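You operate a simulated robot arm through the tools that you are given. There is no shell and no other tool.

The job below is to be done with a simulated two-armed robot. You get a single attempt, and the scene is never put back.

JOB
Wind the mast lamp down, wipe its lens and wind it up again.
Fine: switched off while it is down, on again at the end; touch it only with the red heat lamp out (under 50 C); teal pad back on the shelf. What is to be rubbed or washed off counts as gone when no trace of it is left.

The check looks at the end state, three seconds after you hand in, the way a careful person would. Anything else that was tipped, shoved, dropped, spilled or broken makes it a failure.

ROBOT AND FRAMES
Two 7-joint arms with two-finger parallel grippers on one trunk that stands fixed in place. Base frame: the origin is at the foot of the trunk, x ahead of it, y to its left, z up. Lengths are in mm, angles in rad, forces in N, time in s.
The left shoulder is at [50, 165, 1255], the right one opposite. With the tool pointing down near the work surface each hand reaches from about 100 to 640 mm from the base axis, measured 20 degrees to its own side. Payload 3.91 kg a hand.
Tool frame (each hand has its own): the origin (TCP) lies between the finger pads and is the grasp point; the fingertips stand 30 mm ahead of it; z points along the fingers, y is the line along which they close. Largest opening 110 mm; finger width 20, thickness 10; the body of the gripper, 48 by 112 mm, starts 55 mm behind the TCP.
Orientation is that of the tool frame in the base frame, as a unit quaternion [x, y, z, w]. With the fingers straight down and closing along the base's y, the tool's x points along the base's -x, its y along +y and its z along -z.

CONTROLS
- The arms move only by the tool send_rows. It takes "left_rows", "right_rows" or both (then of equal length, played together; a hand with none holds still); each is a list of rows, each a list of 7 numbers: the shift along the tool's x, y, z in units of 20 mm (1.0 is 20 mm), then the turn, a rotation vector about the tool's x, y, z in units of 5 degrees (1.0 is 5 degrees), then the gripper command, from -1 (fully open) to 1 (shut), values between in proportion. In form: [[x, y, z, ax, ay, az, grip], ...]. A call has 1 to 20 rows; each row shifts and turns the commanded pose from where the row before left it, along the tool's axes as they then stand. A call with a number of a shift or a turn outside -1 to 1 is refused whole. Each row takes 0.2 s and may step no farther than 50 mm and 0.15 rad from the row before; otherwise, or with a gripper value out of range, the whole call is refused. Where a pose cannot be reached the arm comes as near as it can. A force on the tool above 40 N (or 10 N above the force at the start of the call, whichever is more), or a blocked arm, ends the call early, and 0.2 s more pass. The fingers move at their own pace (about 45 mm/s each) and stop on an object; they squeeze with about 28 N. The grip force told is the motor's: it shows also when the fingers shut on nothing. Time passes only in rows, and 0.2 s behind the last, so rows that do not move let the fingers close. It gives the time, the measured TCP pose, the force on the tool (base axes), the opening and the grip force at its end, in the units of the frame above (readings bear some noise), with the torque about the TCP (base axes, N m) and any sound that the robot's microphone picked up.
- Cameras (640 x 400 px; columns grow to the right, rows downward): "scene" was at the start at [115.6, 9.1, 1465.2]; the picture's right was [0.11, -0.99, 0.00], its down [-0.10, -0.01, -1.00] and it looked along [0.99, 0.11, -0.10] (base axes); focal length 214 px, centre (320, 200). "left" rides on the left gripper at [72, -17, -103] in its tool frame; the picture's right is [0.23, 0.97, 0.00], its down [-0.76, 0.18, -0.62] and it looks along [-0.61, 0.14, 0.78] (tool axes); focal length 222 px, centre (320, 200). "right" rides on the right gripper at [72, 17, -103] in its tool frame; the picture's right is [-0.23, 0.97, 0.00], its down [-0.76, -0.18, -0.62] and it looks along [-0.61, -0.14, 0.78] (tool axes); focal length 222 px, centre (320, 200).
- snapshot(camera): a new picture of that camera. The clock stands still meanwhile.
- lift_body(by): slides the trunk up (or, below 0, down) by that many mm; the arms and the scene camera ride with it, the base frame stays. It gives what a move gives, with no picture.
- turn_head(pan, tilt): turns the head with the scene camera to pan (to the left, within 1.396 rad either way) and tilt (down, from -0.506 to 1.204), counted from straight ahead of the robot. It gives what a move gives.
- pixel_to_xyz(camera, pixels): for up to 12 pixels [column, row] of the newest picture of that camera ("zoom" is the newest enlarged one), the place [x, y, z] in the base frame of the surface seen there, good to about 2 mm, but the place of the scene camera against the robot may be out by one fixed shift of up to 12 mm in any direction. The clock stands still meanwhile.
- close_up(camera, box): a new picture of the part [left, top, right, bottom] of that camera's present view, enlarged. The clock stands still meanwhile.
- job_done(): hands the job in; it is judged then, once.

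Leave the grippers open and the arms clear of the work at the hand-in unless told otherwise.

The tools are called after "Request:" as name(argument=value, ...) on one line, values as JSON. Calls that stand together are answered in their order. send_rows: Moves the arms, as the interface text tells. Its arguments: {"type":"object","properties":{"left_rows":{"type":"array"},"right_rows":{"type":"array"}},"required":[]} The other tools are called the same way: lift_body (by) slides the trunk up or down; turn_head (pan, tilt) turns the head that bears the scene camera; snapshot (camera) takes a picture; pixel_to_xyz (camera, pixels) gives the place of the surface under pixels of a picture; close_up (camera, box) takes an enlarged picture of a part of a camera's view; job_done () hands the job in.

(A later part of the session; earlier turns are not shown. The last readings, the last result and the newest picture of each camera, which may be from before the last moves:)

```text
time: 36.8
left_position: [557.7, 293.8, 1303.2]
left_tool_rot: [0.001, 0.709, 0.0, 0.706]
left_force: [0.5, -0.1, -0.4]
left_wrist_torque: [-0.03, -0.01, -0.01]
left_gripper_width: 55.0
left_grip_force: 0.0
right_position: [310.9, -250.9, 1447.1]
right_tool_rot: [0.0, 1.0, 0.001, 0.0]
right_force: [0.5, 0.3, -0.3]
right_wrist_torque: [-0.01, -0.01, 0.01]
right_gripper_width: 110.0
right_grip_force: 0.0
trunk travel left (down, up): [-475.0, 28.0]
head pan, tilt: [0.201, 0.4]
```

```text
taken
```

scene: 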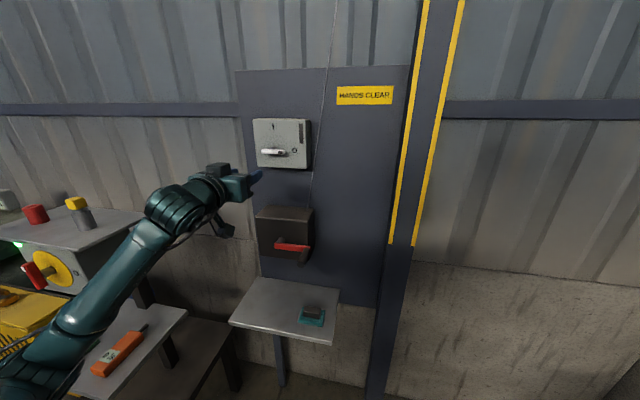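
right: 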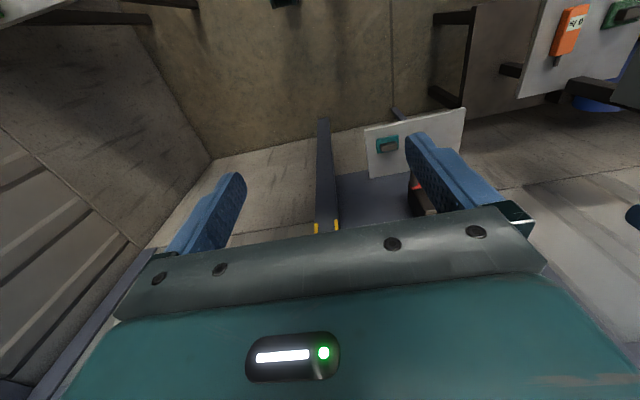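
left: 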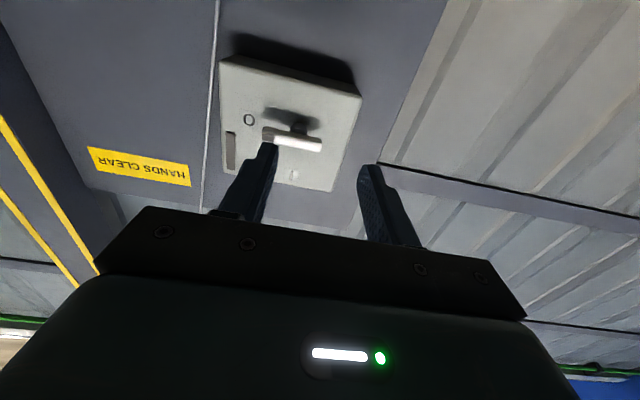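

The red heat strip is dark now, so the lamp is cool. The arm can't go lower in this posture, so I'll lower the trunk instead. First I check where the left elbow and forearm are relative to the side table.

Request:
pixel_to_xyz(camera="scene", pixels=[[20, 370], [60, 310], [120, 260], [180, 205], [5, 395], [110, 355], [40, 215], [80, 215], [140, 215], [60, 265], [185, 312], [10, 310]])

Request:
turn_head(pan=0.9, tilt=0.8)

Request:
snapshot(camera="scene")

Request:
pixel_to_xyz(camera="scene", pixels=[[200, 100], [200, 200], [250, 250], [300, 300], [100, 300], [320, 200], [350, 150], [280, 120], [150, 150], [400, 250]])

```text
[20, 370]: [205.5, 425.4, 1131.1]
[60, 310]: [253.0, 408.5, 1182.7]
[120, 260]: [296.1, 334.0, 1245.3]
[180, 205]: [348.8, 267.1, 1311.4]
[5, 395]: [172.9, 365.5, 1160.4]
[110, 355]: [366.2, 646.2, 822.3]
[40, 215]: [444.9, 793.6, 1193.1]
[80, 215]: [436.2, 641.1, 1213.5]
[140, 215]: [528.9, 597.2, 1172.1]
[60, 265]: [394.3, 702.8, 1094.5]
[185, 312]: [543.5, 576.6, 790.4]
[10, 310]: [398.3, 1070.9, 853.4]
```

```text
time: 37.8
left_position: [558.0, 292.0, 1301.6]
left_tool_rot: [0.001, 0.709, 0.0, 0.706]
left_force: [0.1, -0.4, 0.3]
left_wrist_torque: [0.01, 0.03, 0.0]
left_gripper_width: 54.8
left_grip_force: 0.1
right_position: [311.4, -249.7, 1446.4]
right_tool_rot: [0.0, 1.0, 0.0, 0.0]
right_force: [-0.4, -0.7, -0.4]
right_wrist_torque: [-0.03, -0.01, -0.02]
right_gripper_width: 110.1
right_grip_force: 0.1
trunk travel left (down, up): [-475.0, 28.0]
head pan, tilt: [0.901, 0.799]
```

```text
taken
```

scene: 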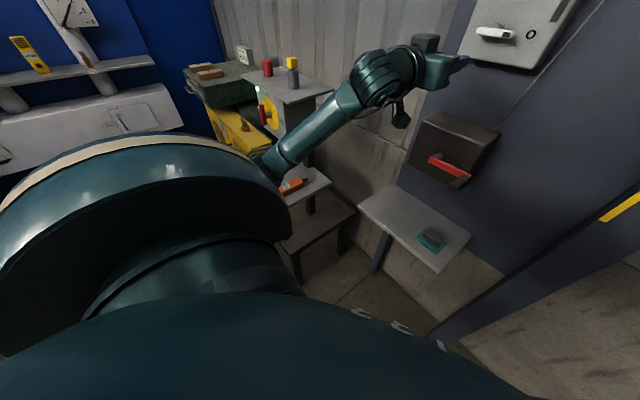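

```text
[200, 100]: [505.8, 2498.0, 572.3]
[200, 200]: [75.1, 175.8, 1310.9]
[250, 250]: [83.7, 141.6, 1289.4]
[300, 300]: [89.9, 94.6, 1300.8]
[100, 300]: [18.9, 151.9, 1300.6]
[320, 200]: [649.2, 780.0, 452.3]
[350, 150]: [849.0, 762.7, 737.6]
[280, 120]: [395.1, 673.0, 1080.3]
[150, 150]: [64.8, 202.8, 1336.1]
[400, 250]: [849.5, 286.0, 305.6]
```

The forearm runs from about (173, 365, 1160) to the wrist. I want the positions of the near corners of the side shelf before lowering the trunk.

Request:
turn_head(pan=0.6, tilt=0.7)

Request:
snapshot(camera="scene")

Request:
pixel_to_xyz(camera="scene", pixels=[[150, 190], [170, 220], [180, 190], [200, 160], [225, 140], [170, 150], [140, 130], [200, 110], [110, 220], [90, 150], [60, 130], [250, 190]])

```text
time: 38.6
left_position: [558.0, 293.0, 1301.4]
left_tool_rot: [0.0, 0.708, 0.0, 0.706]
left_force: [-1.3, -0.7, -0.5]
left_wrist_torque: [0.0, -0.01, 0.01]
left_gripper_width: 55.4
left_grip_force: 0.0
right_position: [310.4, -250.4, 1448.1]
right_tool_rot: [0.0, 1.0, 0.001, 0.0]
right_force: [-0.2, 0.5, 0.0]
right_wrist_torque: [0.0, -0.03, 0.0]
right_gripper_width: 109.9
right_grip_force: 0.1
trunk travel left (down, up): [-475.0, 28.0]
head pan, tilt: [0.6, 0.7]
```

```text
taken
```

scene: 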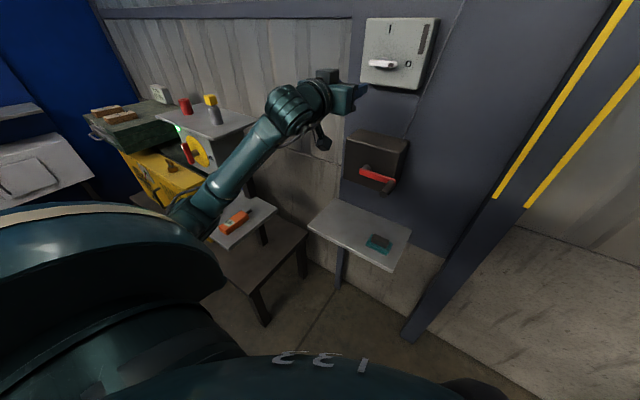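

```text
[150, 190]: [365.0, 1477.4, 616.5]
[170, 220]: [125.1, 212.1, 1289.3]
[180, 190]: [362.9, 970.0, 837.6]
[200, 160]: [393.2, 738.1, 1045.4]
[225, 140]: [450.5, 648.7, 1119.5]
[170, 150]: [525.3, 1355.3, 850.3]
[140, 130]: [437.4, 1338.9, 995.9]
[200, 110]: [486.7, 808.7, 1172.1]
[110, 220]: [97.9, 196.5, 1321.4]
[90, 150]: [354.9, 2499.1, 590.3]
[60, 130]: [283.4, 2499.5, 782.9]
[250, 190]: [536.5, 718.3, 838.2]
```

The heat strip is dark (425,40). The side shelf spans roughly x 307–568, y ≥ 600, and my elbow is around y 450, so there is room. I'll lower the trunk by 350 mm. The left hand then drops in front of the winch with its tips at x≈588, short of the red arm at x≈638.

Request:
lift_body(by=-200)

Request:
turn_head(pan=0.4, tilt=0.3)

Request:
snapshot(camera="scene")

```text
time: 40.8
left_position: [557.9, 292.5, 1102.6]
left_tool_rot: [0.001, 0.708, -0.001, 0.706]
left_force: [-0.7, 0.3, 0.6]
left_wrist_torque: [0.0, 0.02, 0.0]
left_gripper_width: 55.1
left_grip_force: 0.0
right_position: [310.2, -249.2, 1247.4]
right_tool_rot: [0.0, 1.0, 0.001, 0.0]
right_force: [0.7, 0.3, 0.3]
right_wrist_torque: [-0.05, 0.03, -0.01]
right_gripper_width: 110.1
right_grip_force: 0.0
trunk travel left (down, up): [-275.0, 228.0]
head pan, tilt: [0.6, 0.7]
```

```text
time: 41.7
left_position: [558.8, 293.1, 1101.9]
left_tool_rot: [0.001, 0.708, -0.001, 0.706]
left_force: [-0.7, -0.9, -0.7]
left_wrist_torque: [-0.02, -0.04, 0.0]
left_gripper_width: 55.0
left_grip_force: 0.1
right_position: [311.4, -250.9, 1246.9]
right_tool_rot: [0.001, 1.0, 0.001, -0.001]
right_force: [-0.3, -0.1, 0.9]
right_wrist_torque: [-0.01, -0.04, 0.03]
right_gripper_width: 110.1
right_grip_force: 0.0
trunk travel left (down, up): [-275.0, 228.0]
head pan, tilt: [0.4, 0.3]
```

```text
taken
```

scene: 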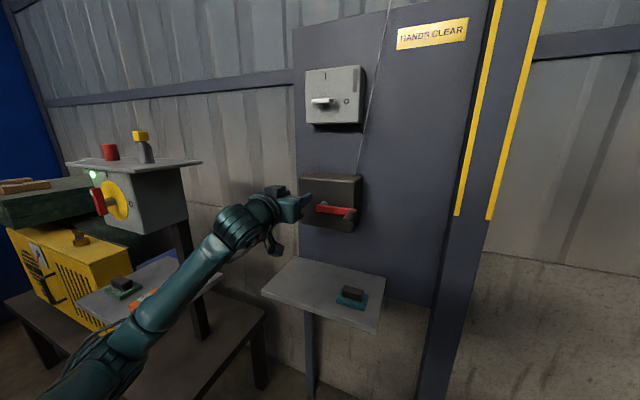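

All clear. I'll lower the remaining 150 mm.

Request:
lift_body(by=-150)

Request:
send_rows(left_rows=[[-1, 0, 0, 0, 0, 0, 0], [-1, 0, 0, 0, 0, 0, 0], [-1, 0, 0, 0, 0, 0, 0], [-1, 0, 0, 0, 0, 0, 0], [-1, 0, 0, 0, 0, 0, 0]])

Request:
snapshot(camera="scene")

Request:
snapshot(camera="left")

```text
time: 43.4
left_position: [559.0, 292.4, 951.2]
left_tool_rot: [0.0, 0.709, 0.001, 0.706]
left_force: [0.0, 0.0, -0.3]
left_wrist_torque: [0.01, -0.02, -0.01]
left_gripper_width: 55.2
left_grip_force: 0.1
right_position: [310.4, -250.9, 1095.8]
right_tool_rot: [-0.001, 1.0, 0.002, 0.0]
right_force: [0.7, 0.0, -0.8]
right_wrist_torque: [0.01, 0.02, -0.02]
right_gripper_width: 110.1
right_grip_force: 0.1
trunk travel left (down, up): [-125.0, 378.0]
head pan, tilt: [0.4, 0.3]
```

```text
time: 44.6
left_position: [557.2, 292.0, 1052.3]
left_tool_rot: [0.0, 0.709, 0.001, 0.705]
left_force: [-0.1, -0.3, -0.3]
left_wrist_torque: [0.01, 0.0, 0.0]
left_gripper_width: 55.2
left_grip_force: 0.0
right_position: [311.7, -251.3, 1097.0]
right_tool_rot: [0.0, 1.0, 0.001, 0.0]
right_force: [0.0, -0.8, -0.4]
right_wrist_torque: [0.01, 0.02, -0.03]
right_gripper_width: 110.0
right_grip_force: 0.1
trunk travel left (down, up): [-125.0, 378.0]
head pan, tilt: [0.4, 0.3]
```

```text
taken
```

scene: 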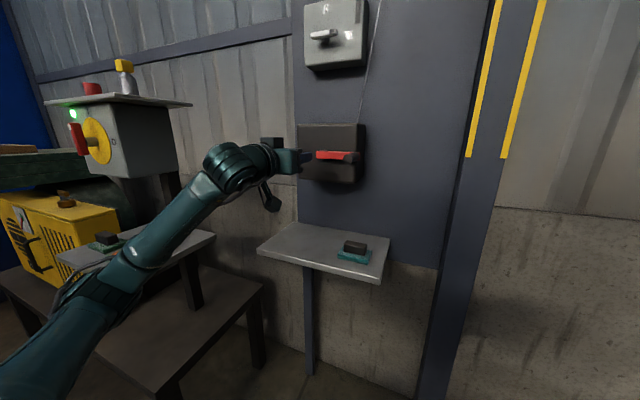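

```text
taken
```

left: 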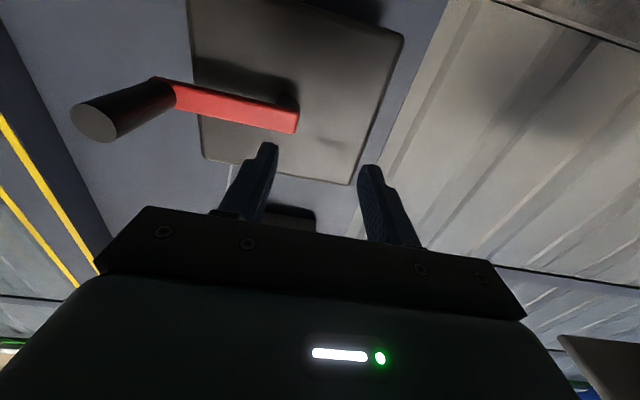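

Hand is at z≈1052 now. I measure the knob (end at about (95,122)) and the red arm in the left picture, before sliding right.

Request:
pixel_to_xyz(camera="left", pixels=[[95, 122], [72, 122], [118, 122], [95, 104], [95, 138], [150, 105], [235, 108], [285, 120], [290, 128], [298, 108], [240, 95], [200, 110]])

```text
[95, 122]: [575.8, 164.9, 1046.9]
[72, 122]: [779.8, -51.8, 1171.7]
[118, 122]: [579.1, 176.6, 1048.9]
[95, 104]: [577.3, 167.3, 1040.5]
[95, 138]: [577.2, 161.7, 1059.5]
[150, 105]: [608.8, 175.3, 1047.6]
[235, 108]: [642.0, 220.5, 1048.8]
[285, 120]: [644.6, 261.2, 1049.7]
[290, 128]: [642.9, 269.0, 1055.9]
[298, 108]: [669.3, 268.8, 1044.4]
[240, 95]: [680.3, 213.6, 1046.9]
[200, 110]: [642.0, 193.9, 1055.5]
```

The knob axis is at (y 165, z 1050), with its end at x≈576. The hub is at about (y 260, z 1050), so r ≈ 95 mm. I back off to x≈530 and slide to y 165.

Request:
send_rows(left_rows=[[0, 0, -0.7, 0, 0, 0, 0], [0, 0, -0.7, 0, 0, 0, 0], [0, -0.9, 0, 0, 0, 0, 0], [0, -0.9, 0, 0, 0, 0, 0], [0, -0.9, 0, 0, 0, 0, 0], [0, -0.9, 0, 0, 0, 0, 0], [0, -0.9, 0, 0, 0, 0, 0], [0, -0.9, 0, 0, 0, 0, 0], [0, -0.95, 0, 0, 0, 0, 0]])

Request:
snapshot(camera="left")

```text
time: 46.6
left_position: [530.4, 164.6, 1055.6]
left_tool_rot: [0.001, 0.708, 0.0, 0.706]
left_force: [0.9, 0.2, 0.7]
left_wrist_torque: [0.0, -0.01, 0.04]
left_gripper_width: 55.2
left_grip_force: 0.1
right_position: [311.4, -250.9, 1098.8]
right_tool_rot: [0.0, 1.0, 0.001, 0.0]
right_force: [0.0, 1.2, -0.4]
right_wrist_torque: [0.02, 0.0, -0.03]
right_gripper_width: 109.9
right_grip_force: 0.1
trunk travel left (down, up): [-125.0, 378.0]
head pan, tilt: [0.4, 0.3]
```

```text
taken
```

left: 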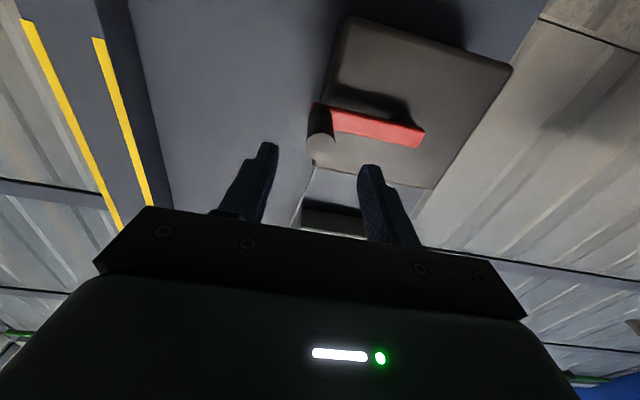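

The fingers straddle the knob line. I advance to x≈600 at z 1050 (tips at 630, short of the red arm), then close on the knob.

Request:
send_rows(left_rows=[[0.25, 0, 0.7, 0, 0, 0, 0], [0, 0, 0.7, 0, 0, 0, 0], [0, 0, 0.7, 0, 0, 0, 0], [0, 0, 0.7, 0, 0, 0, 0], [0, 0, 0.7, 0, 0, 0, 0], [0, 0, 0, 0, 0, 0, 1], [0, 0, 0, 0, 0, 0, 1], [0, 0, 0, 0, 0, 0, 1], [0, 0, 0, 0, 0, 0, 1]])

Request:
snapshot(camera="left")

```text
time: 48.6
left_position: [600.6, 164.6, 1046.8]
left_tool_rot: [0.002, 0.709, 0.0, 0.705]
left_force: [2.7, -3.9, 1.6]
left_wrist_torque: [0.01, -0.36, 0.47]
left_gripper_width: 21.8
left_grip_force: 45.2
right_position: [312.6, -251.1, 1098.2]
right_tool_rot: [0.0, 1.0, 0.001, -0.001]
right_force: [0.0, 0.1, 0.6]
right_wrist_torque: [0.01, -0.01, -0.03]
right_gripper_width: 110.3
right_grip_force: 0.0
trunk travel left (down, up): [-125.0, 378.0]
head pan, tilt: [0.4, 0.3]
```

```text
taken
```

left: 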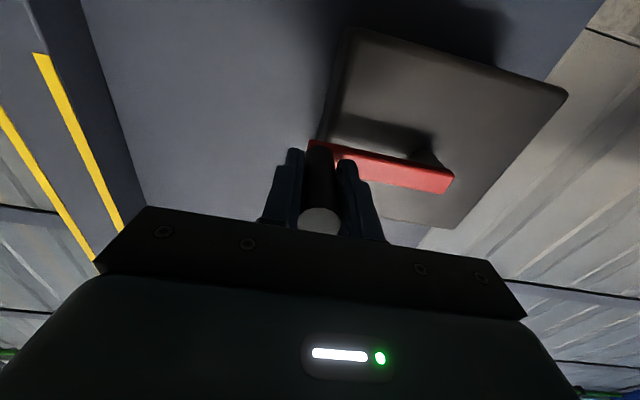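

The knob is gripped (22 mm). I'll test the direction with a small clockwise motion (knob down from the 3 o'clock position), 12° in two rows.

Request:
send_rows(left_rows=[[0.497, 0.026, 0, 0, 0, 0, 1], [0.491, 0.078, 0, 0, 0, 0, 1], [0, 0, 0, 0, 0, 0, 1]])

```text
time: 49.4
left_position: [598.6, 168.9, 1024.9]
left_tool_rot: [0.0, 0.71, 0.001, 0.704]
left_force: [-1.1, -0.4, 0.9]
left_wrist_torque: [0.02, 0.01, 0.03]
left_gripper_width: 0.0
left_grip_force: 37.6
right_position: [311.1, -251.1, 1096.9]
right_tool_rot: [0.001, 1.0, 0.0, 0.001]
right_force: [0.1, 0.2, 0.3]
right_wrist_torque: [0.03, -0.01, -0.03]
right_gripper_width: 110.1
right_grip_force: 0.1
trunk travel left (down, up): [-125.0, 378.0]
head pan, tilt: [0.4, 0.3]
```

The fingers slid off the knob (opening 0), so that direction resists. Let me look at where the knob is now.

Request:
snapshot(camera="left")

Request:
snapshot(camera="scene")

Request:
close_up(camera="scene", box=[260, 100, 400, 200])

```text
taken
```

left: 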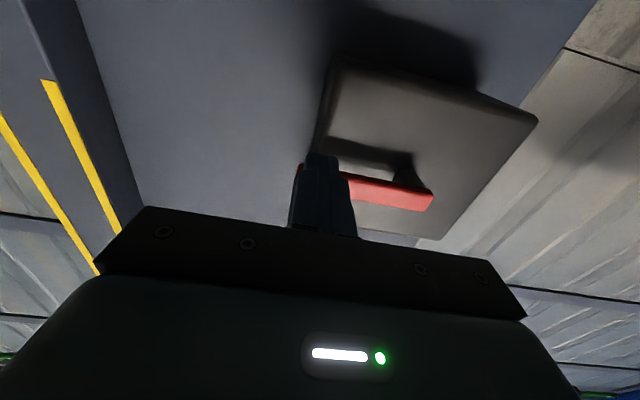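

```text
taken
```

scene: 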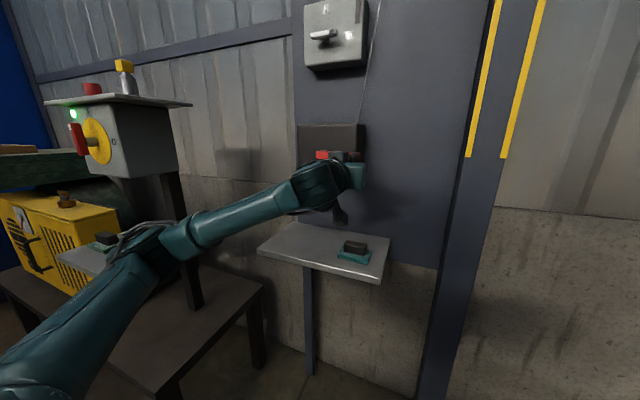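

```text
4.00 times, centred on (330, 150) of scene
```

zoom: 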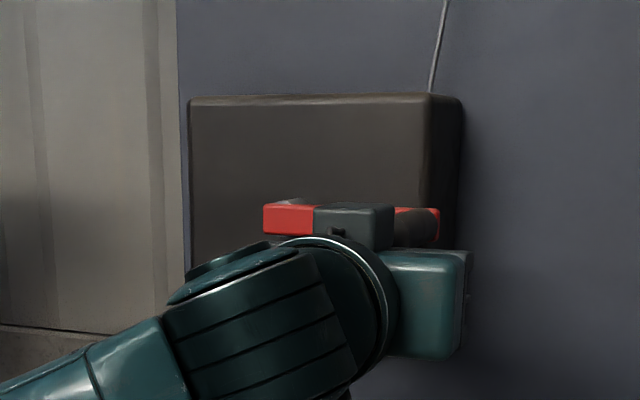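

The crank hasn't moved, so clockwise is blocked here (the lamp is already at the top). The closed fingers now sit just under the knob. I'll use them as a peg and push the knob upward (counter-clockwise) a little, watching force and lamp.

Request:
send_rows(left_rows=[[-0.405, -0.09, 0, 0, 0, 0, 1], [-0.411, -0.054, 0, 0, 0, 0, 1], [-0.414, -0.018, 0, 0, 0, 0, 1], [-0.414, 0.018, 0, 0, 0, 0, 1]])

Request:
snapshot(camera="left")

Request:
close_up(camera="scene", box=[260, 100, 400, 200])

```text
time: 50.4
left_position: [600.5, 166.6, 1059.3]
left_tool_rot: [0.0, 0.71, 0.0, 0.705]
left_force: [1.6, 3.7, -6.0]
left_wrist_torque: [-0.05, -0.18, -0.1]
left_gripper_width: 0.0
left_grip_force: 38.0
right_position: [312.2, -250.0, 1097.8]
right_tool_rot: [0.001, 1.0, 0.001, 0.0]
right_force: [-0.2, -0.2, 1.0]
right_wrist_torque: [0.01, 0.01, 0.0]
right_gripper_width: 109.9
right_grip_force: 0.2
trunk travel left (down, up): [-125.0, 378.0]
head pan, tilt: [0.4, 0.3]
```

```text
taken
```

left: 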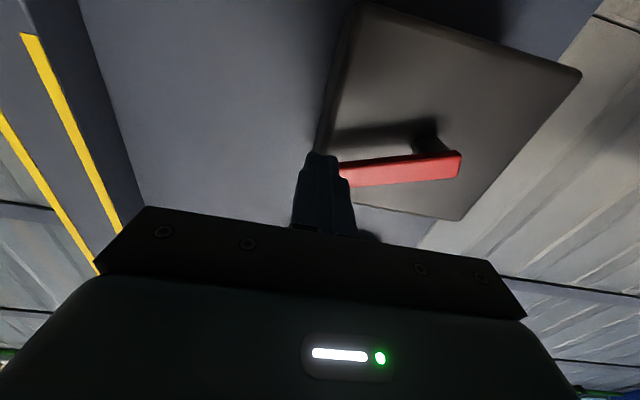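

```text
4.00 times, centred on (330, 150) of scene
```

zoom: 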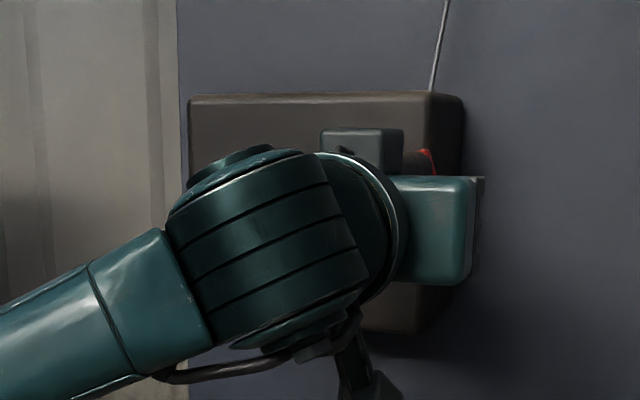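

The crank turned counter-clockwise with only about 7 N, so the peg method works. I'll continue the peg around the circle (11.25° per row) for 12 rows and check.

Request:
send_rows(left_rows=[[-0.913, 0.182, 0, 0, 0, 0, 1], [-0.86, 0.356, 0, 0, 0, 0, 1], [-0.774, 0.517, 0, 0, 0, 0, 1], [-0.658, 0.658, 0, 0, 0, 0, 1], [-0.517, 0.774, 0, 0, 0, 0, 1], [-0.356, 0.86, 0, 0, 0, 0, 1], [-0.182, 0.913, 0, 0, 0, 0, 1], [0, 0.931, 0, 0, 0, 0, 1], [0.182, 0.913, 0, 0, 0, 0, 1], [0.356, 0.86, 0, 0, 0, 0, 1], [0.517, 0.774, 0, 0, 0, 0, 1], [0.658, 0.658, 0, 0, 0, 0, 1]])

Request:
turn_head(pan=0.1, tilt=-0.45)

Request:
snapshot(camera="scene")

Request:
snapshot(camera="left")

```text
time: 53.0
left_position: [600.0, 334.3, 1112.1]
left_tool_rot: [0.0, 0.707, 0.0, 0.707]
left_force: [-1.7, 1.0, 3.9]
left_wrist_torque: [0.09, 0.04, -0.01]
left_gripper_width: 0.2
left_grip_force: 37.6
right_position: [309.7, -251.0, 1096.6]
right_tool_rot: [0.001, 1.0, 0.001, 0.0]
right_force: [-0.2, 0.9, -0.1]
right_wrist_torque: [0.02, 0.0, 0.01]
right_gripper_width: 110.1
right_grip_force: 0.0
trunk travel left (down, up): [-125.0, 378.0]
head pan, tilt: [0.4, 0.3]
```

```text
time: 54.1
left_position: [601.9, 333.6, 1110.5]
left_tool_rot: [0.0, 0.709, 0.001, 0.706]
left_force: [-0.5, 0.9, -0.9]
left_wrist_torque: [0.0, 0.0, 0.0]
left_gripper_width: 0.0
left_grip_force: 37.8
right_position: [311.3, -251.0, 1096.6]
right_tool_rot: [0.0, 1.0, 0.001, 0.0]
right_force: [-0.6, 0.4, 0.3]
right_wrist_torque: [-0.01, -0.02, 0.0]
right_gripper_width: 110.1
right_grip_force: 0.1
trunk travel left (down, up): [-125.0, 378.0]
head pan, tilt: [0.099, -0.45]
```

```text
taken
```

scene: 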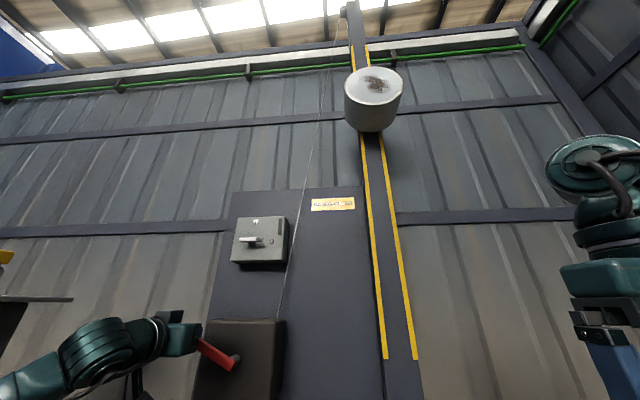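

```text
taken
```

left: 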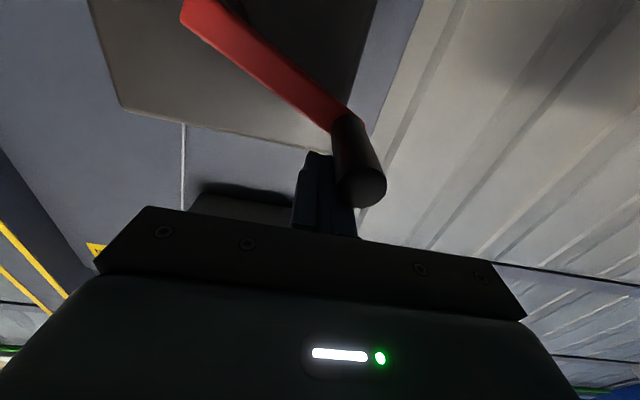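

Lovely view: the lamp is visible with its track, and the crank follows the peg. I'll measure the lamp's height now to learn the drop per turn.

Request:
pixel_to_xyz(camera="scene", pixels=[[375, 85], [375, 72], [370, 102], [368, 125], [348, 10], [400, 90], [347, 90], [245, 222], [384, 340], [235, 362]])

Request:
close_up(camera="scene", box=[320, 40, 430, 150])

```text
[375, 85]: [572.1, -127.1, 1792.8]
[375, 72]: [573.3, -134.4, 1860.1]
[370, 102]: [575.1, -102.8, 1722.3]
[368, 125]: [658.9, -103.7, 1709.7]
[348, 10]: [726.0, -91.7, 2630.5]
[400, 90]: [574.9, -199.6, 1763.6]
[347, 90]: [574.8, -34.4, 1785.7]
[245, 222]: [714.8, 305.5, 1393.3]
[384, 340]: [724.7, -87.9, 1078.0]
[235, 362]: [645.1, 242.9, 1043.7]
```

```text
3.64 times, centred on (375, 95) of scene
```

zoom: 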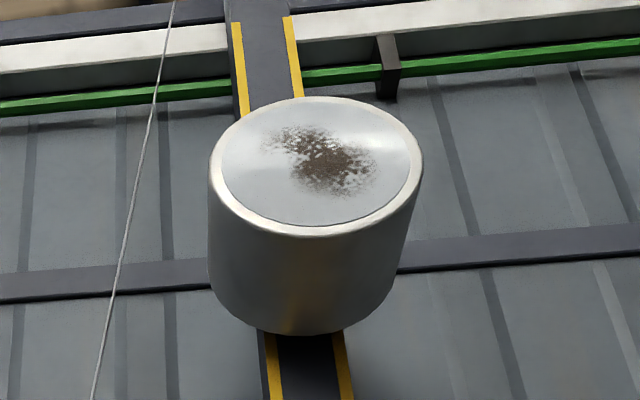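

The lens centre is now at z≈1790, down from 2190 after about 150° of turning, so about 1 m of travel takes roughly one turn. I'll continue the circle for 8 more rows and look again.

Request:
send_rows(left_rows=[[0.774, 0.517, 0, 0, 0, 0, 1], [0.86, 0.356, 0, 0, 0, 0, 1], [0.913, 0.182, 0, 0, 0, 0, 1], [0.931, 0, 0, 0, 0, 0, 1], [0.913, -0.182, 0, 0, 0, 0, 1], [0.86, -0.356, 0, 0, 0, 0, 1], [0.774, -0.517, 0, 0, 0, 0, 1], [0.658, -0.658, 0, 0, 0, 0, 1]])

Request:
snapshot(camera="scene")

```text
time: 55.9
left_position: [601.2, 323.0, 968.9]
left_tool_rot: [-0.003, 0.714, 0.004, 0.7]
left_force: [0.8, 0.4, -3.4]
left_wrist_torque: [0.02, -0.26, -0.01]
left_gripper_width: 0.0
left_grip_force: 38.1
right_position: [308.9, -250.9, 1097.1]
right_tool_rot: [-0.001, 1.0, 0.0, 0.001]
right_force: [0.1, 0.4, 0.8]
right_wrist_torque: [-0.03, -0.01, 0.02]
right_gripper_width: 110.1
right_grip_force: 0.1
trunk travel left (down, up): [-125.0, 378.0]
head pan, tilt: [0.099, -0.45]
```

```text
taken
```

scene: 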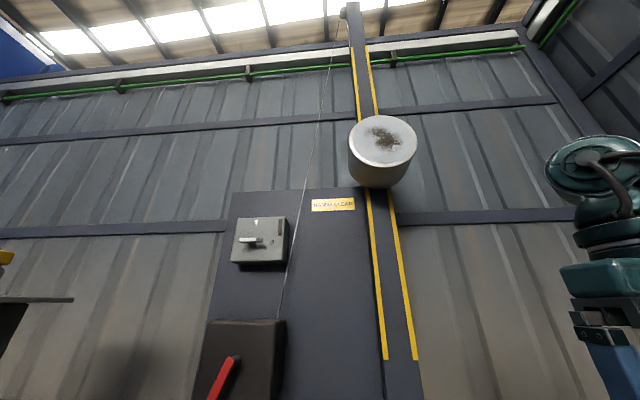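

The lamp keeps coming down. I measure its height and the crank now; at the low point the hand's pose drifts slightly (968.9 vs 977 expected), so I may lower the trunk a bit more.

Request:
pixel_to_xyz(camera="scene", pixels=[[383, 140], [383, 118], [378, 164], [375, 185], [212, 392], [234, 360]])

Request:
snapshot(camera="left")

```text
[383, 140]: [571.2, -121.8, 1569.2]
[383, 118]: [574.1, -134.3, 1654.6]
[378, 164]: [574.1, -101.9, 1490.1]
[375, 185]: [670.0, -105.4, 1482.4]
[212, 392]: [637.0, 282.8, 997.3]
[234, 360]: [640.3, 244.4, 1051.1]
```

```text
taken
```

left: 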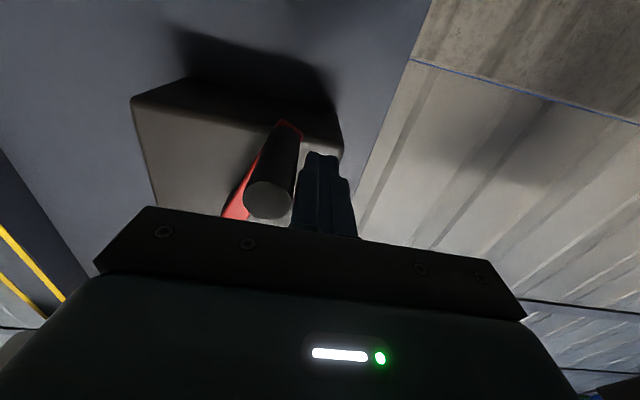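

The lens is at z≈1570, about 27 mm of drop per row. To keep the hand well within reach at the bottom of the circle, I move the peg 12 mm off the knob, lower the trunk 80 mm and raise the hand by the same amount.

Request:
send_rows(left_rows=[[0, 0.6, 0, 0, 0, 0, 1], [0, 0, 0, 0, 0, 0, 1]])

Request:
lift_body(by=-80)

Request:
send_rows(left_rows=[[-1, 0, 0, 0, 0, 0, 1], [-1, 0, 0, 0, 0, 0, 1], [-1, 0, 0, 0, 0, 0, 1], [-1, 0, 0, 0, 0, 0, 1], [0, 0, 0, 0, 0, 0, 1]])

```text
time: 56.5
left_position: [602.0, 332.8, 974.6]
left_tool_rot: [0.0, 0.709, 0.001, 0.705]
left_force: [-0.3, 0.6, 0.5]
left_wrist_torque: [0.0, 0.01, 0.0]
left_gripper_width: 0.0
left_grip_force: 37.2
right_position: [311.3, -250.4, 1096.6]
right_tool_rot: [0.0, 1.0, 0.001, 0.0]
right_force: [0.5, -0.7, -0.5]
right_wrist_torque: [-0.01, -0.01, -0.01]
right_gripper_width: 110.0
right_grip_force: 0.0
trunk travel left (down, up): [-125.0, 378.0]
head pan, tilt: [0.099, -0.45]
```

```text
time: 57.7
left_position: [601.4, 333.2, 897.4]
left_tool_rot: [0.0, 0.708, 0.001, 0.706]
left_force: [0.5, -0.8, 0.2]
left_wrist_torque: [-0.02, -0.01, 0.01]
left_gripper_width: 0.0
left_grip_force: 37.4
right_position: [310.2, -250.8, 1016.7]
right_tool_rot: [0.0, 1.0, 0.001, 0.0]
right_force: [0.4, 0.2, -0.6]
right_wrist_torque: [-0.01, -0.03, 0.02]
right_gripper_width: 110.1
right_grip_force: 0.0
trunk travel left (down, up): [-45.0, 458.0]
head pan, tilt: [0.099, -0.45]
```

```text
time: 58.9
left_position: [601.6, 331.3, 978.5]
left_tool_rot: [0.0, 0.708, 0.001, 0.706]
left_force: [0.0, -0.7, -1.1]
left_wrist_torque: [-0.02, 0.01, 0.03]
left_gripper_width: 0.0
left_grip_force: 38.1
right_position: [310.2, -250.7, 1017.7]
right_tool_rot: [0.0, 1.0, 0.001, 0.001]
right_force: [-0.1, 0.4, 0.5]
right_wrist_torque: [-0.03, -0.02, -0.02]
right_gripper_width: 110.2
right_grip_force: 0.0
trunk travel left (down, up): [-45.0, 458.0]
head pan, tilt: [0.099, -0.45]
```

The drift was only dynamic lag. Now I continue the circle for 10 rows through the bottom toward the right side.

Request:
send_rows(left_rows=[[0.065, -0.555, 0, 0, 0, 0, 1], [0.52, -0.77, 0, 0, 0, 0, 1], [0.355, -0.86, 0, 0, 0, 0, 1], [0.185, -0.915, 0, 0, 0, 0, 1], [0.005, -0.93, 0, 0, 0, 0, 1], [-0.18, -0.915, 0, 0, 0, 0, 1], [-0.355, -0.86, 0, 0, 0, 0, 1], [-0.515, -0.775, 0, 0, 0, 0, 1], [-0.66, -0.66, 0, 0, 0, 0, 1], [-0.77, -0.52, 0, 0, 0, 0, 1]])

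Request:
turn_head(pan=0.1, tilt=-0.1)

Request:
snapshot(camera="scene")

```text
time: 61.1
left_position: [601.3, 176.2, 1005.0]
left_tool_rot: [0.002, 0.708, -0.001, 0.706]
left_force: [1.9, 1.1, -2.4]
left_wrist_torque: [0.04, -0.05, -0.01]
left_gripper_width: 0.0
left_grip_force: 37.5
right_position: [311.0, -249.5, 1016.5]
right_tool_rot: [0.001, 1.0, 0.001, 0.0]
right_force: [0.5, 0.9, 0.7]
right_wrist_torque: [0.0, 0.02, -0.01]
right_gripper_width: 110.2
right_grip_force: 0.0
trunk travel left (down, up): [-45.0, 458.0]
head pan, tilt: [0.099, -0.45]
```

```text
time: 61.9
left_position: [601.8, 176.8, 1005.3]
left_tool_rot: [0.001, 0.708, 0.0, 0.706]
left_force: [0.0, -0.6, -0.6]
left_wrist_torque: [-0.01, 0.02, 0.0]
left_gripper_width: 0.0
left_grip_force: 37.5
right_position: [310.2, -251.6, 1017.6]
right_tool_rot: [-0.001, 1.0, 0.0, 0.0]
right_force: [0.2, 0.1, 0.0]
right_wrist_torque: [0.01, 0.0, -0.02]
right_gripper_width: 110.2
right_grip_force: 0.0
trunk travel left (down, up): [-45.0, 458.0]
head pan, tilt: [0.099, -0.099]
```

```text
taken
```

scene: 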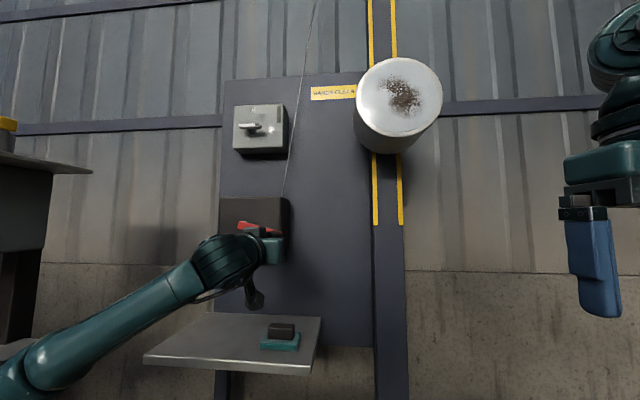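

The lamp is now near the "HANDS CLEAR" sign's height. Measuring and then continuing.

Request:
pixel_to_xyz(camera="scene", pixels=[[401, 98], [405, 62], [397, 135], [388, 150], [376, 222], [402, 224], [246, 228], [280, 232]])

Request:
send_rows(left_rows=[[-0.86, -0.355, 0, 0, 0, 0, 1], [-0.915, -0.185, 0, 0, 0, 0, 1], [-0.93, -0.005, 0, 0, 0, 0, 1], [0, 0, 0, 0, 0, 0, 1]])

Request:
snapshot(camera="scene")

```text
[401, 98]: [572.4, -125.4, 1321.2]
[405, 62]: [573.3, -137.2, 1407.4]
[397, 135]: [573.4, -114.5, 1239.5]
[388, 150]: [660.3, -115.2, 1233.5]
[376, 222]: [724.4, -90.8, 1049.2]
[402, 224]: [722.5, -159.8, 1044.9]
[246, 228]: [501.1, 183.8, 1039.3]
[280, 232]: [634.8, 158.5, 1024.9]
```

```text
time: 62.6
left_position: [606.0, 167.0, 1028.1]
left_tool_rot: [0.0, 0.718, 0.004, 0.696]
left_force: [-0.6, 0.7, -7.8]
left_wrist_torque: [0.01, -0.27, -0.03]
left_gripper_width: 0.0
left_grip_force: 37.2
right_position: [310.5, -251.6, 1016.5]
right_tool_rot: [0.002, 1.0, 0.001, 0.0]
right_force: [-0.2, -0.1, 0.8]
right_wrist_torque: [-0.02, 0.02, 0.01]
right_gripper_width: 109.7
right_grip_force: 0.0
trunk travel left (down, up): [-45.0, 458.0]
head pan, tilt: [0.099, -0.099]
stopped in row 3 (left hand): the force on the tool passed its limit at 52 N (the readings are from after the stop); the commanded pose is now the measured one
```

```text
taken
```

scene: 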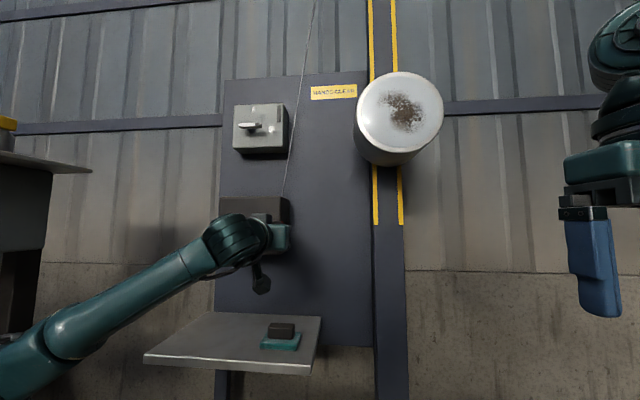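

The peg stopped hard (52 N) with the knob back at about the 3 o'clock position, roughly one full turn. It may be the lower stop. I check the lamp height and the crank through the left camera.

Request:
pixel_to_xyz(camera="scene", pixels=[[402, 112], [405, 75], [397, 150], [388, 165]])

Request:
snapshot(camera="left")

Request:
close_up(camera="scene", box=[200, 180, 320, 300])

Request:
close_up(camera="scene", box=[340, 50, 470, 180])

```text
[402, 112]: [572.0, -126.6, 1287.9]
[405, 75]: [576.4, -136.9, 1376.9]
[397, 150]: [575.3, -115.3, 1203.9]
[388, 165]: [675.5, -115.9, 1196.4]
```

```text
taken
```

left: 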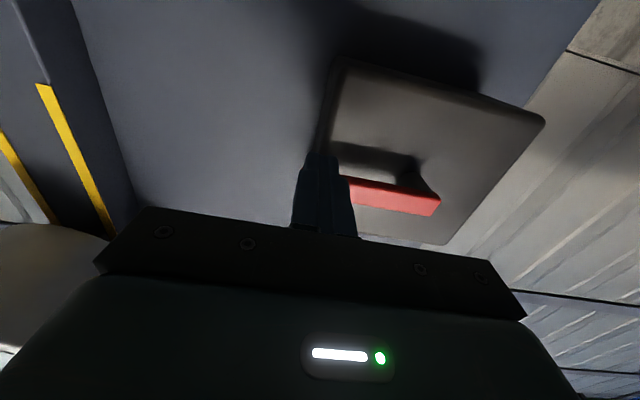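

```text
3.33 times, centred on (260, 240) of scene
```

zoom: 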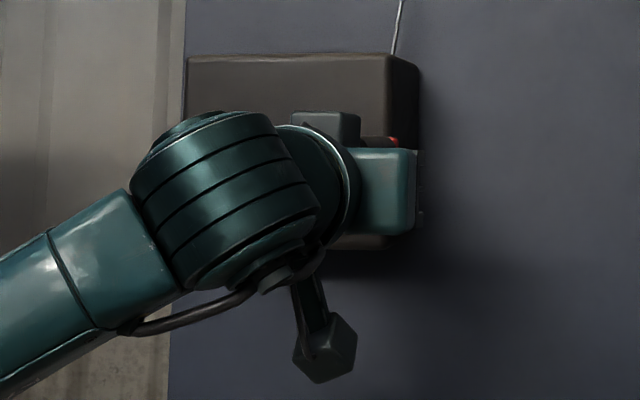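

```text
3.08 times, centred on (405, 115) of scene
```

zoom: 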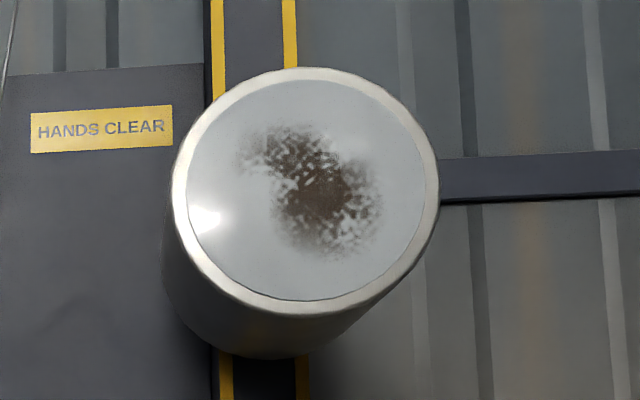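

The lens is at z≈1290, exactly one turn from the top. That's the lower stop, so the lamp is down. Next, the pad. First I drop the peg off the knob and back straight out, then check that the crank stays.

Request:
send_rows(left_rows=[[0.4, 0, 0, 0, 0, 0, 1], [0.3, 0, 0, 0, 0, 0, 1], [0, 0, -1, 0, 0, 0, 1], [0, 0, -1, 0, 0, 0, 1], [0, 0, -1, 0, 0, 0, 1], [0, 0, -1, 0, 0, 0, 1], [0, 0, -1, 0, 0, 0, 1], [0, 0, 0, 0, 0, 0, 0]])

Request:
snapshot(camera="left")

Request:
snapshot(camera="scene")

```text
time: 64.4
left_position: [504.9, 167.6, 1019.5]
left_tool_rot: [0.0, 0.716, 0.004, 0.698]
left_force: [-0.1, 0.3, 0.0]
left_wrist_torque: [0.02, -0.02, -0.02]
left_gripper_width: 32.6
left_grip_force: 0.1
right_position: [311.1, -249.5, 1017.8]
right_tool_rot: [0.0, 1.0, 0.0, -0.001]
right_force: [-0.1, 0.5, -0.6]
right_wrist_torque: [0.0, 0.02, -0.02]
right_gripper_width: 109.8
right_grip_force: 0.1
trunk travel left (down, up): [-45.0, 458.0]
head pan, tilt: [0.099, -0.099]
```

```text
taken
```

left: 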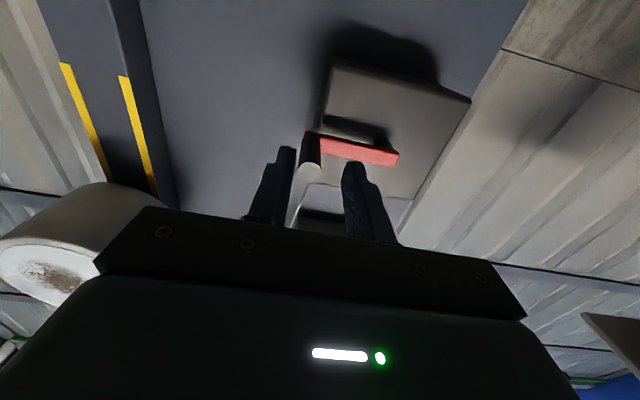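

```text
taken
```

scene: 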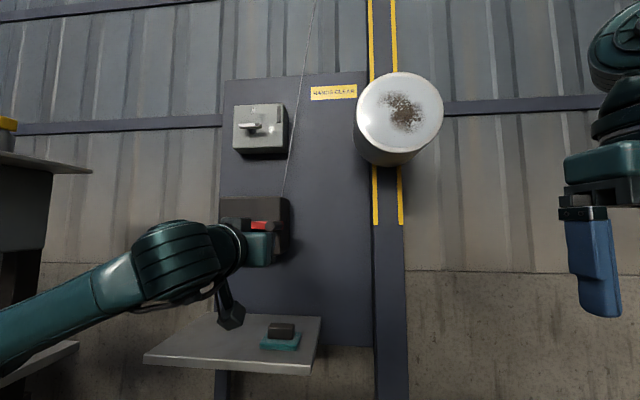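

The crank and lamp stay put. Now I raise the trunk by 430 mm (the hand is clear in front) to get a natural posture for reaching down to the shelf.

Request:
lift_body(by=430)

Request:
turn_head(pan=0.2, tilt=0.5)

Request:
snapshot(camera="scene")

```text
refused: 430 is not a number from -400 to 400
```

```text
time: 65.4
left_position: [506.5, 167.5, 1019.0]
left_tool_rot: [0.0, 0.717, 0.004, 0.697]
left_force: [-0.3, 0.0, 0.1]
left_wrist_torque: [-0.03, -0.01, 0.01]
left_gripper_width: 55.0
left_grip_force: 0.0
right_position: [309.9, -250.0, 1016.6]
right_tool_rot: [0.0, 1.0, 0.001, 0.0]
right_force: [0.0, -0.1, 0.4]
right_wrist_torque: [0.01, -0.02, -0.01]
right_gripper_width: 109.9
right_grip_force: 0.1
trunk travel left (down, up): [-45.0, 458.0]
head pan, tilt: [0.201, 0.499]
```

```text
taken
```

scene: 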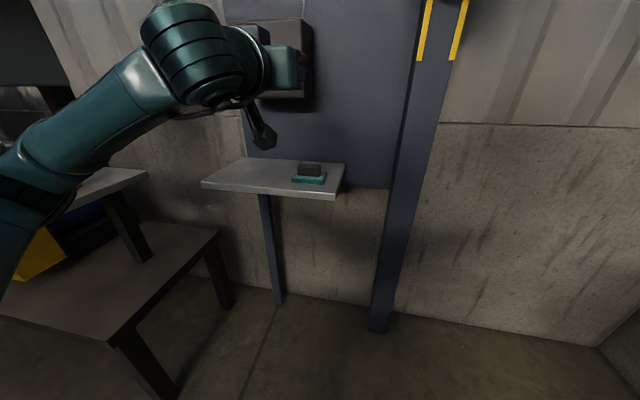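

The single step is limited to 400 mm. I'll raise by 400.

Request:
lift_body(by=400)

Request:
turn_head(pan=0.2, tilt=0.45)

Request:
snapshot(camera="scene")

```text
time: 69.2
left_position: [506.4, 166.4, 1417.9]
left_tool_rot: [0.001, 0.717, 0.003, 0.697]
left_force: [0.0, -0.2, -0.1]
left_wrist_torque: [-0.01, -0.02, -0.02]
left_gripper_width: 55.1
left_grip_force: 0.1
right_position: [310.9, -251.1, 1418.1]
right_tool_rot: [0.0, 1.0, 0.001, 0.0]
right_force: [-0.2, -0.1, -0.2]
right_wrist_torque: [0.0, 0.03, 0.02]
right_gripper_width: 110.0
right_grip_force: 0.2
trunk travel left (down, up): [-445.0, 58.0]
head pan, tilt: [0.201, 0.499]
```

```text
time: 69.8
left_position: [504.6, 166.7, 1418.6]
left_tool_rot: [0.0, 0.716, 0.004, 0.698]
left_force: [0.6, 0.2, 0.5]
left_wrist_torque: [-0.03, 0.0, -0.02]
left_gripper_width: 55.1
left_grip_force: 0.1
right_position: [311.3, -250.0, 1417.1]
right_tool_rot: [0.0, 1.0, 0.001, 0.0]
right_force: [-0.3, 0.1, 0.0]
right_wrist_torque: [-0.03, 0.02, 0.0]
right_gripper_width: 110.0
right_grip_force: 0.1
trunk travel left (down, up): [-445.0, 58.0]
head pan, tilt: [0.201, 0.45]
```

```text
taken
```

scene: 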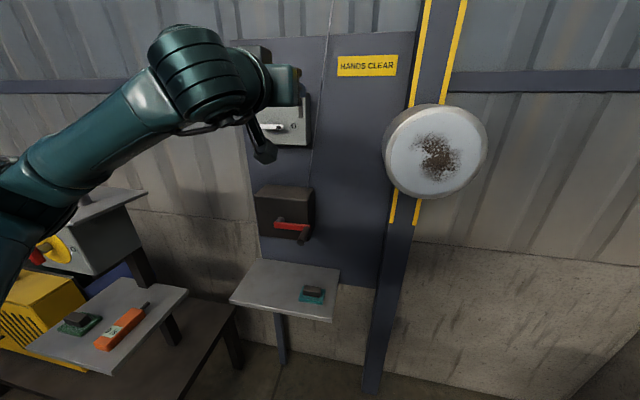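

Lamp and crank hold. I'll now pitch the left hand down to point at the floor while easing back to about (400, 200, 1350).

Request:
send_rows(left_rows=[[0.254, 0.0925, -0.235, 0, 1, 0, -0.6], [0.254, 0.0925, -0.235, 0, 1, 0, -0.6], [0.254, 0.0925, -0.235, 0, 1, 0, -0.6], [0.254, 0.0925, -0.235, 0, 1, 0, -0.6], [0.254, 0.0925, -0.235, 0, 1, 0, -0.6], [0.254, 0.0925, -0.235, 0, 1, 0, -0.6], [0.338, 0.0925, -0.077, 0, 1, 0, -0.6], [0.338, 0.0925, -0.077, 0, 1, 0, -0.6], [0.338, 0.0925, -0.077, 0, 1, 0, -0.6], [0.338, 0.0925, -0.077, 0, 1, 0, -0.6], [0.338, 0.0925, -0.077, 0, 1, 0, -0.6], [0.338, 0.0925, -0.077, 0, 1, 0, -0.6], [0.331, 0.0925, 0.103, 0, 1, 0, -0.6], [0.331, 0.0925, 0.103, 0, 1, 0, -0.6], [0.331, 0.0925, 0.103, 0, 1, 0, -0.6], [0.331, 0.0925, 0.103, 0, 1, 0, -0.6], [0.331, 0.0925, 0.103, 0, 1, 0, -0.6], [0.331, 0.0925, 0.103, 0, 0.7, 0, -0.6]])

Request:
snapshot(camera="scene")

```text
time: 73.6
left_position: [402.4, 200.9, 1349.6]
left_tool_rot: [-0.002, 1.0, 0.002, -0.001]
left_force: [0.5, -0.8, 0.9]
left_wrist_torque: [0.0, -0.04, -0.02]
left_gripper_width: 88.2
left_grip_force: 0.2
right_position: [310.1, -250.5, 1417.8]
right_tool_rot: [0.001, 1.0, 0.001, 0.0]
right_force: [0.2, -1.1, 0.3]
right_wrist_torque: [0.02, -0.02, -0.01]
right_gripper_width: 110.1
right_grip_force: 0.1
trunk travel left (down, up): [-445.0, 58.0]
head pan, tilt: [0.201, 0.45]
```

```text
taken
```

scene: 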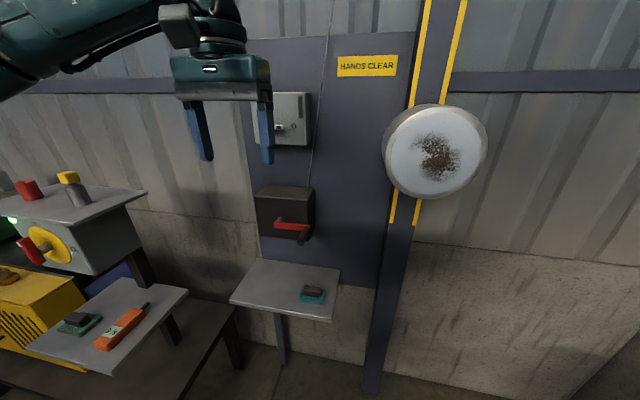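

Now descend straight with the tool down, at x≈400 well in front of the shelf, to z≈950, shifting to y≈150.

Request:
send_rows(left_rows=[[0, -0.13, 1, 0, 0, 0, -0.6], [0, -0.13, 1, 0, 0, 0, -0.6], [0, -0.13, 1, 0, 0, 0, -0.6], [0, -0.13, 1, 0, 0, 0, -0.6], [0, -0.13, 1, 0, 0, 0, -0.6], [0, -0.13, 1, 0, 0, 0, -0.6], [0, -0.13, 1, 0, 0, 0, -0.6], [0, -0.13, 1, 0, 0, 0, -0.6], [0, -0.13, 1, 0, 0, 0, -0.6], [0, -0.13, 1, 0, 0, 0, -0.6], [0, -0.13, 1, 0, 0, 0, -0.6], [0, -0.13, 1, 0, 0, 0, -0.6], [0, -0.13, 1, 0, 0, 0, -0.6], [0, -0.13, 1, 0, 0, 0, -0.6], [0, -0.13, 1, 0, 0, 0, -0.6], [0, -0.13, 1, 0, 0, 0, -0.6], [0, -0.13, 1, 0, 0, 0, -0.6], [0, -0.13, 1, 0, 0, 0, -0.6], [0, -0.13, 1, 0, 0, 0, -0.6], [0, -0.13, 1, 0, 0, 0, -0.6]])

Request:
snapshot(camera="scene")

Request:
snapshot(camera="left")

```text
time: 77.8
left_position: [401.1, 151.4, 949.4]
left_tool_rot: [-0.001, 1.0, 0.002, -0.001]
left_force: [0.1, 0.5, 0.1]
left_wrist_torque: [0.02, 0.02, 0.0]
left_gripper_width: 88.0
left_grip_force: 0.0
right_position: [310.6, -251.4, 1417.1]
right_tool_rot: [0.0, 1.0, 0.001, 0.0]
right_force: [0.2, -0.3, -0.1]
right_wrist_torque: [0.02, 0.03, 0.0]
right_gripper_width: 109.9
right_grip_force: 0.1
trunk travel left (down, up): [-445.0, 58.0]
head pan, tilt: [0.201, 0.45]
```

```text
taken
```

scene: 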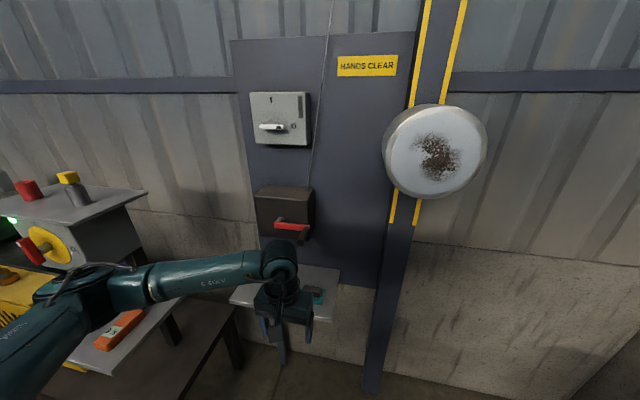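

```text
taken
```

left: 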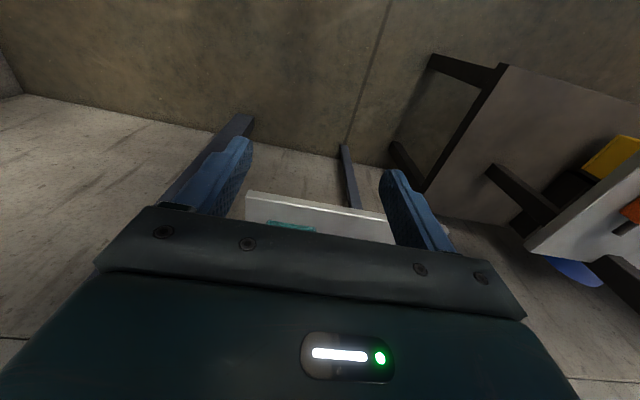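

The descent went fine. I check the elbow's clearance (pixel 90,285) from the side table.

Request:
pixel_to_xyz(camera="scene", pixels=[[90, 285], [60, 290], [140, 280], [130, 305], [250, 265], [20, 340], [120, 325], [70, 270]])

```text
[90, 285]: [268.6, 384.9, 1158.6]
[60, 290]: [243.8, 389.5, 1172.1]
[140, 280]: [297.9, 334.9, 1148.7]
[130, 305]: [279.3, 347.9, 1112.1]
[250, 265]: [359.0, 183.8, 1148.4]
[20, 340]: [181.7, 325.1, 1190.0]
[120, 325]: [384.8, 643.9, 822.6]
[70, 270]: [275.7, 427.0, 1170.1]
```

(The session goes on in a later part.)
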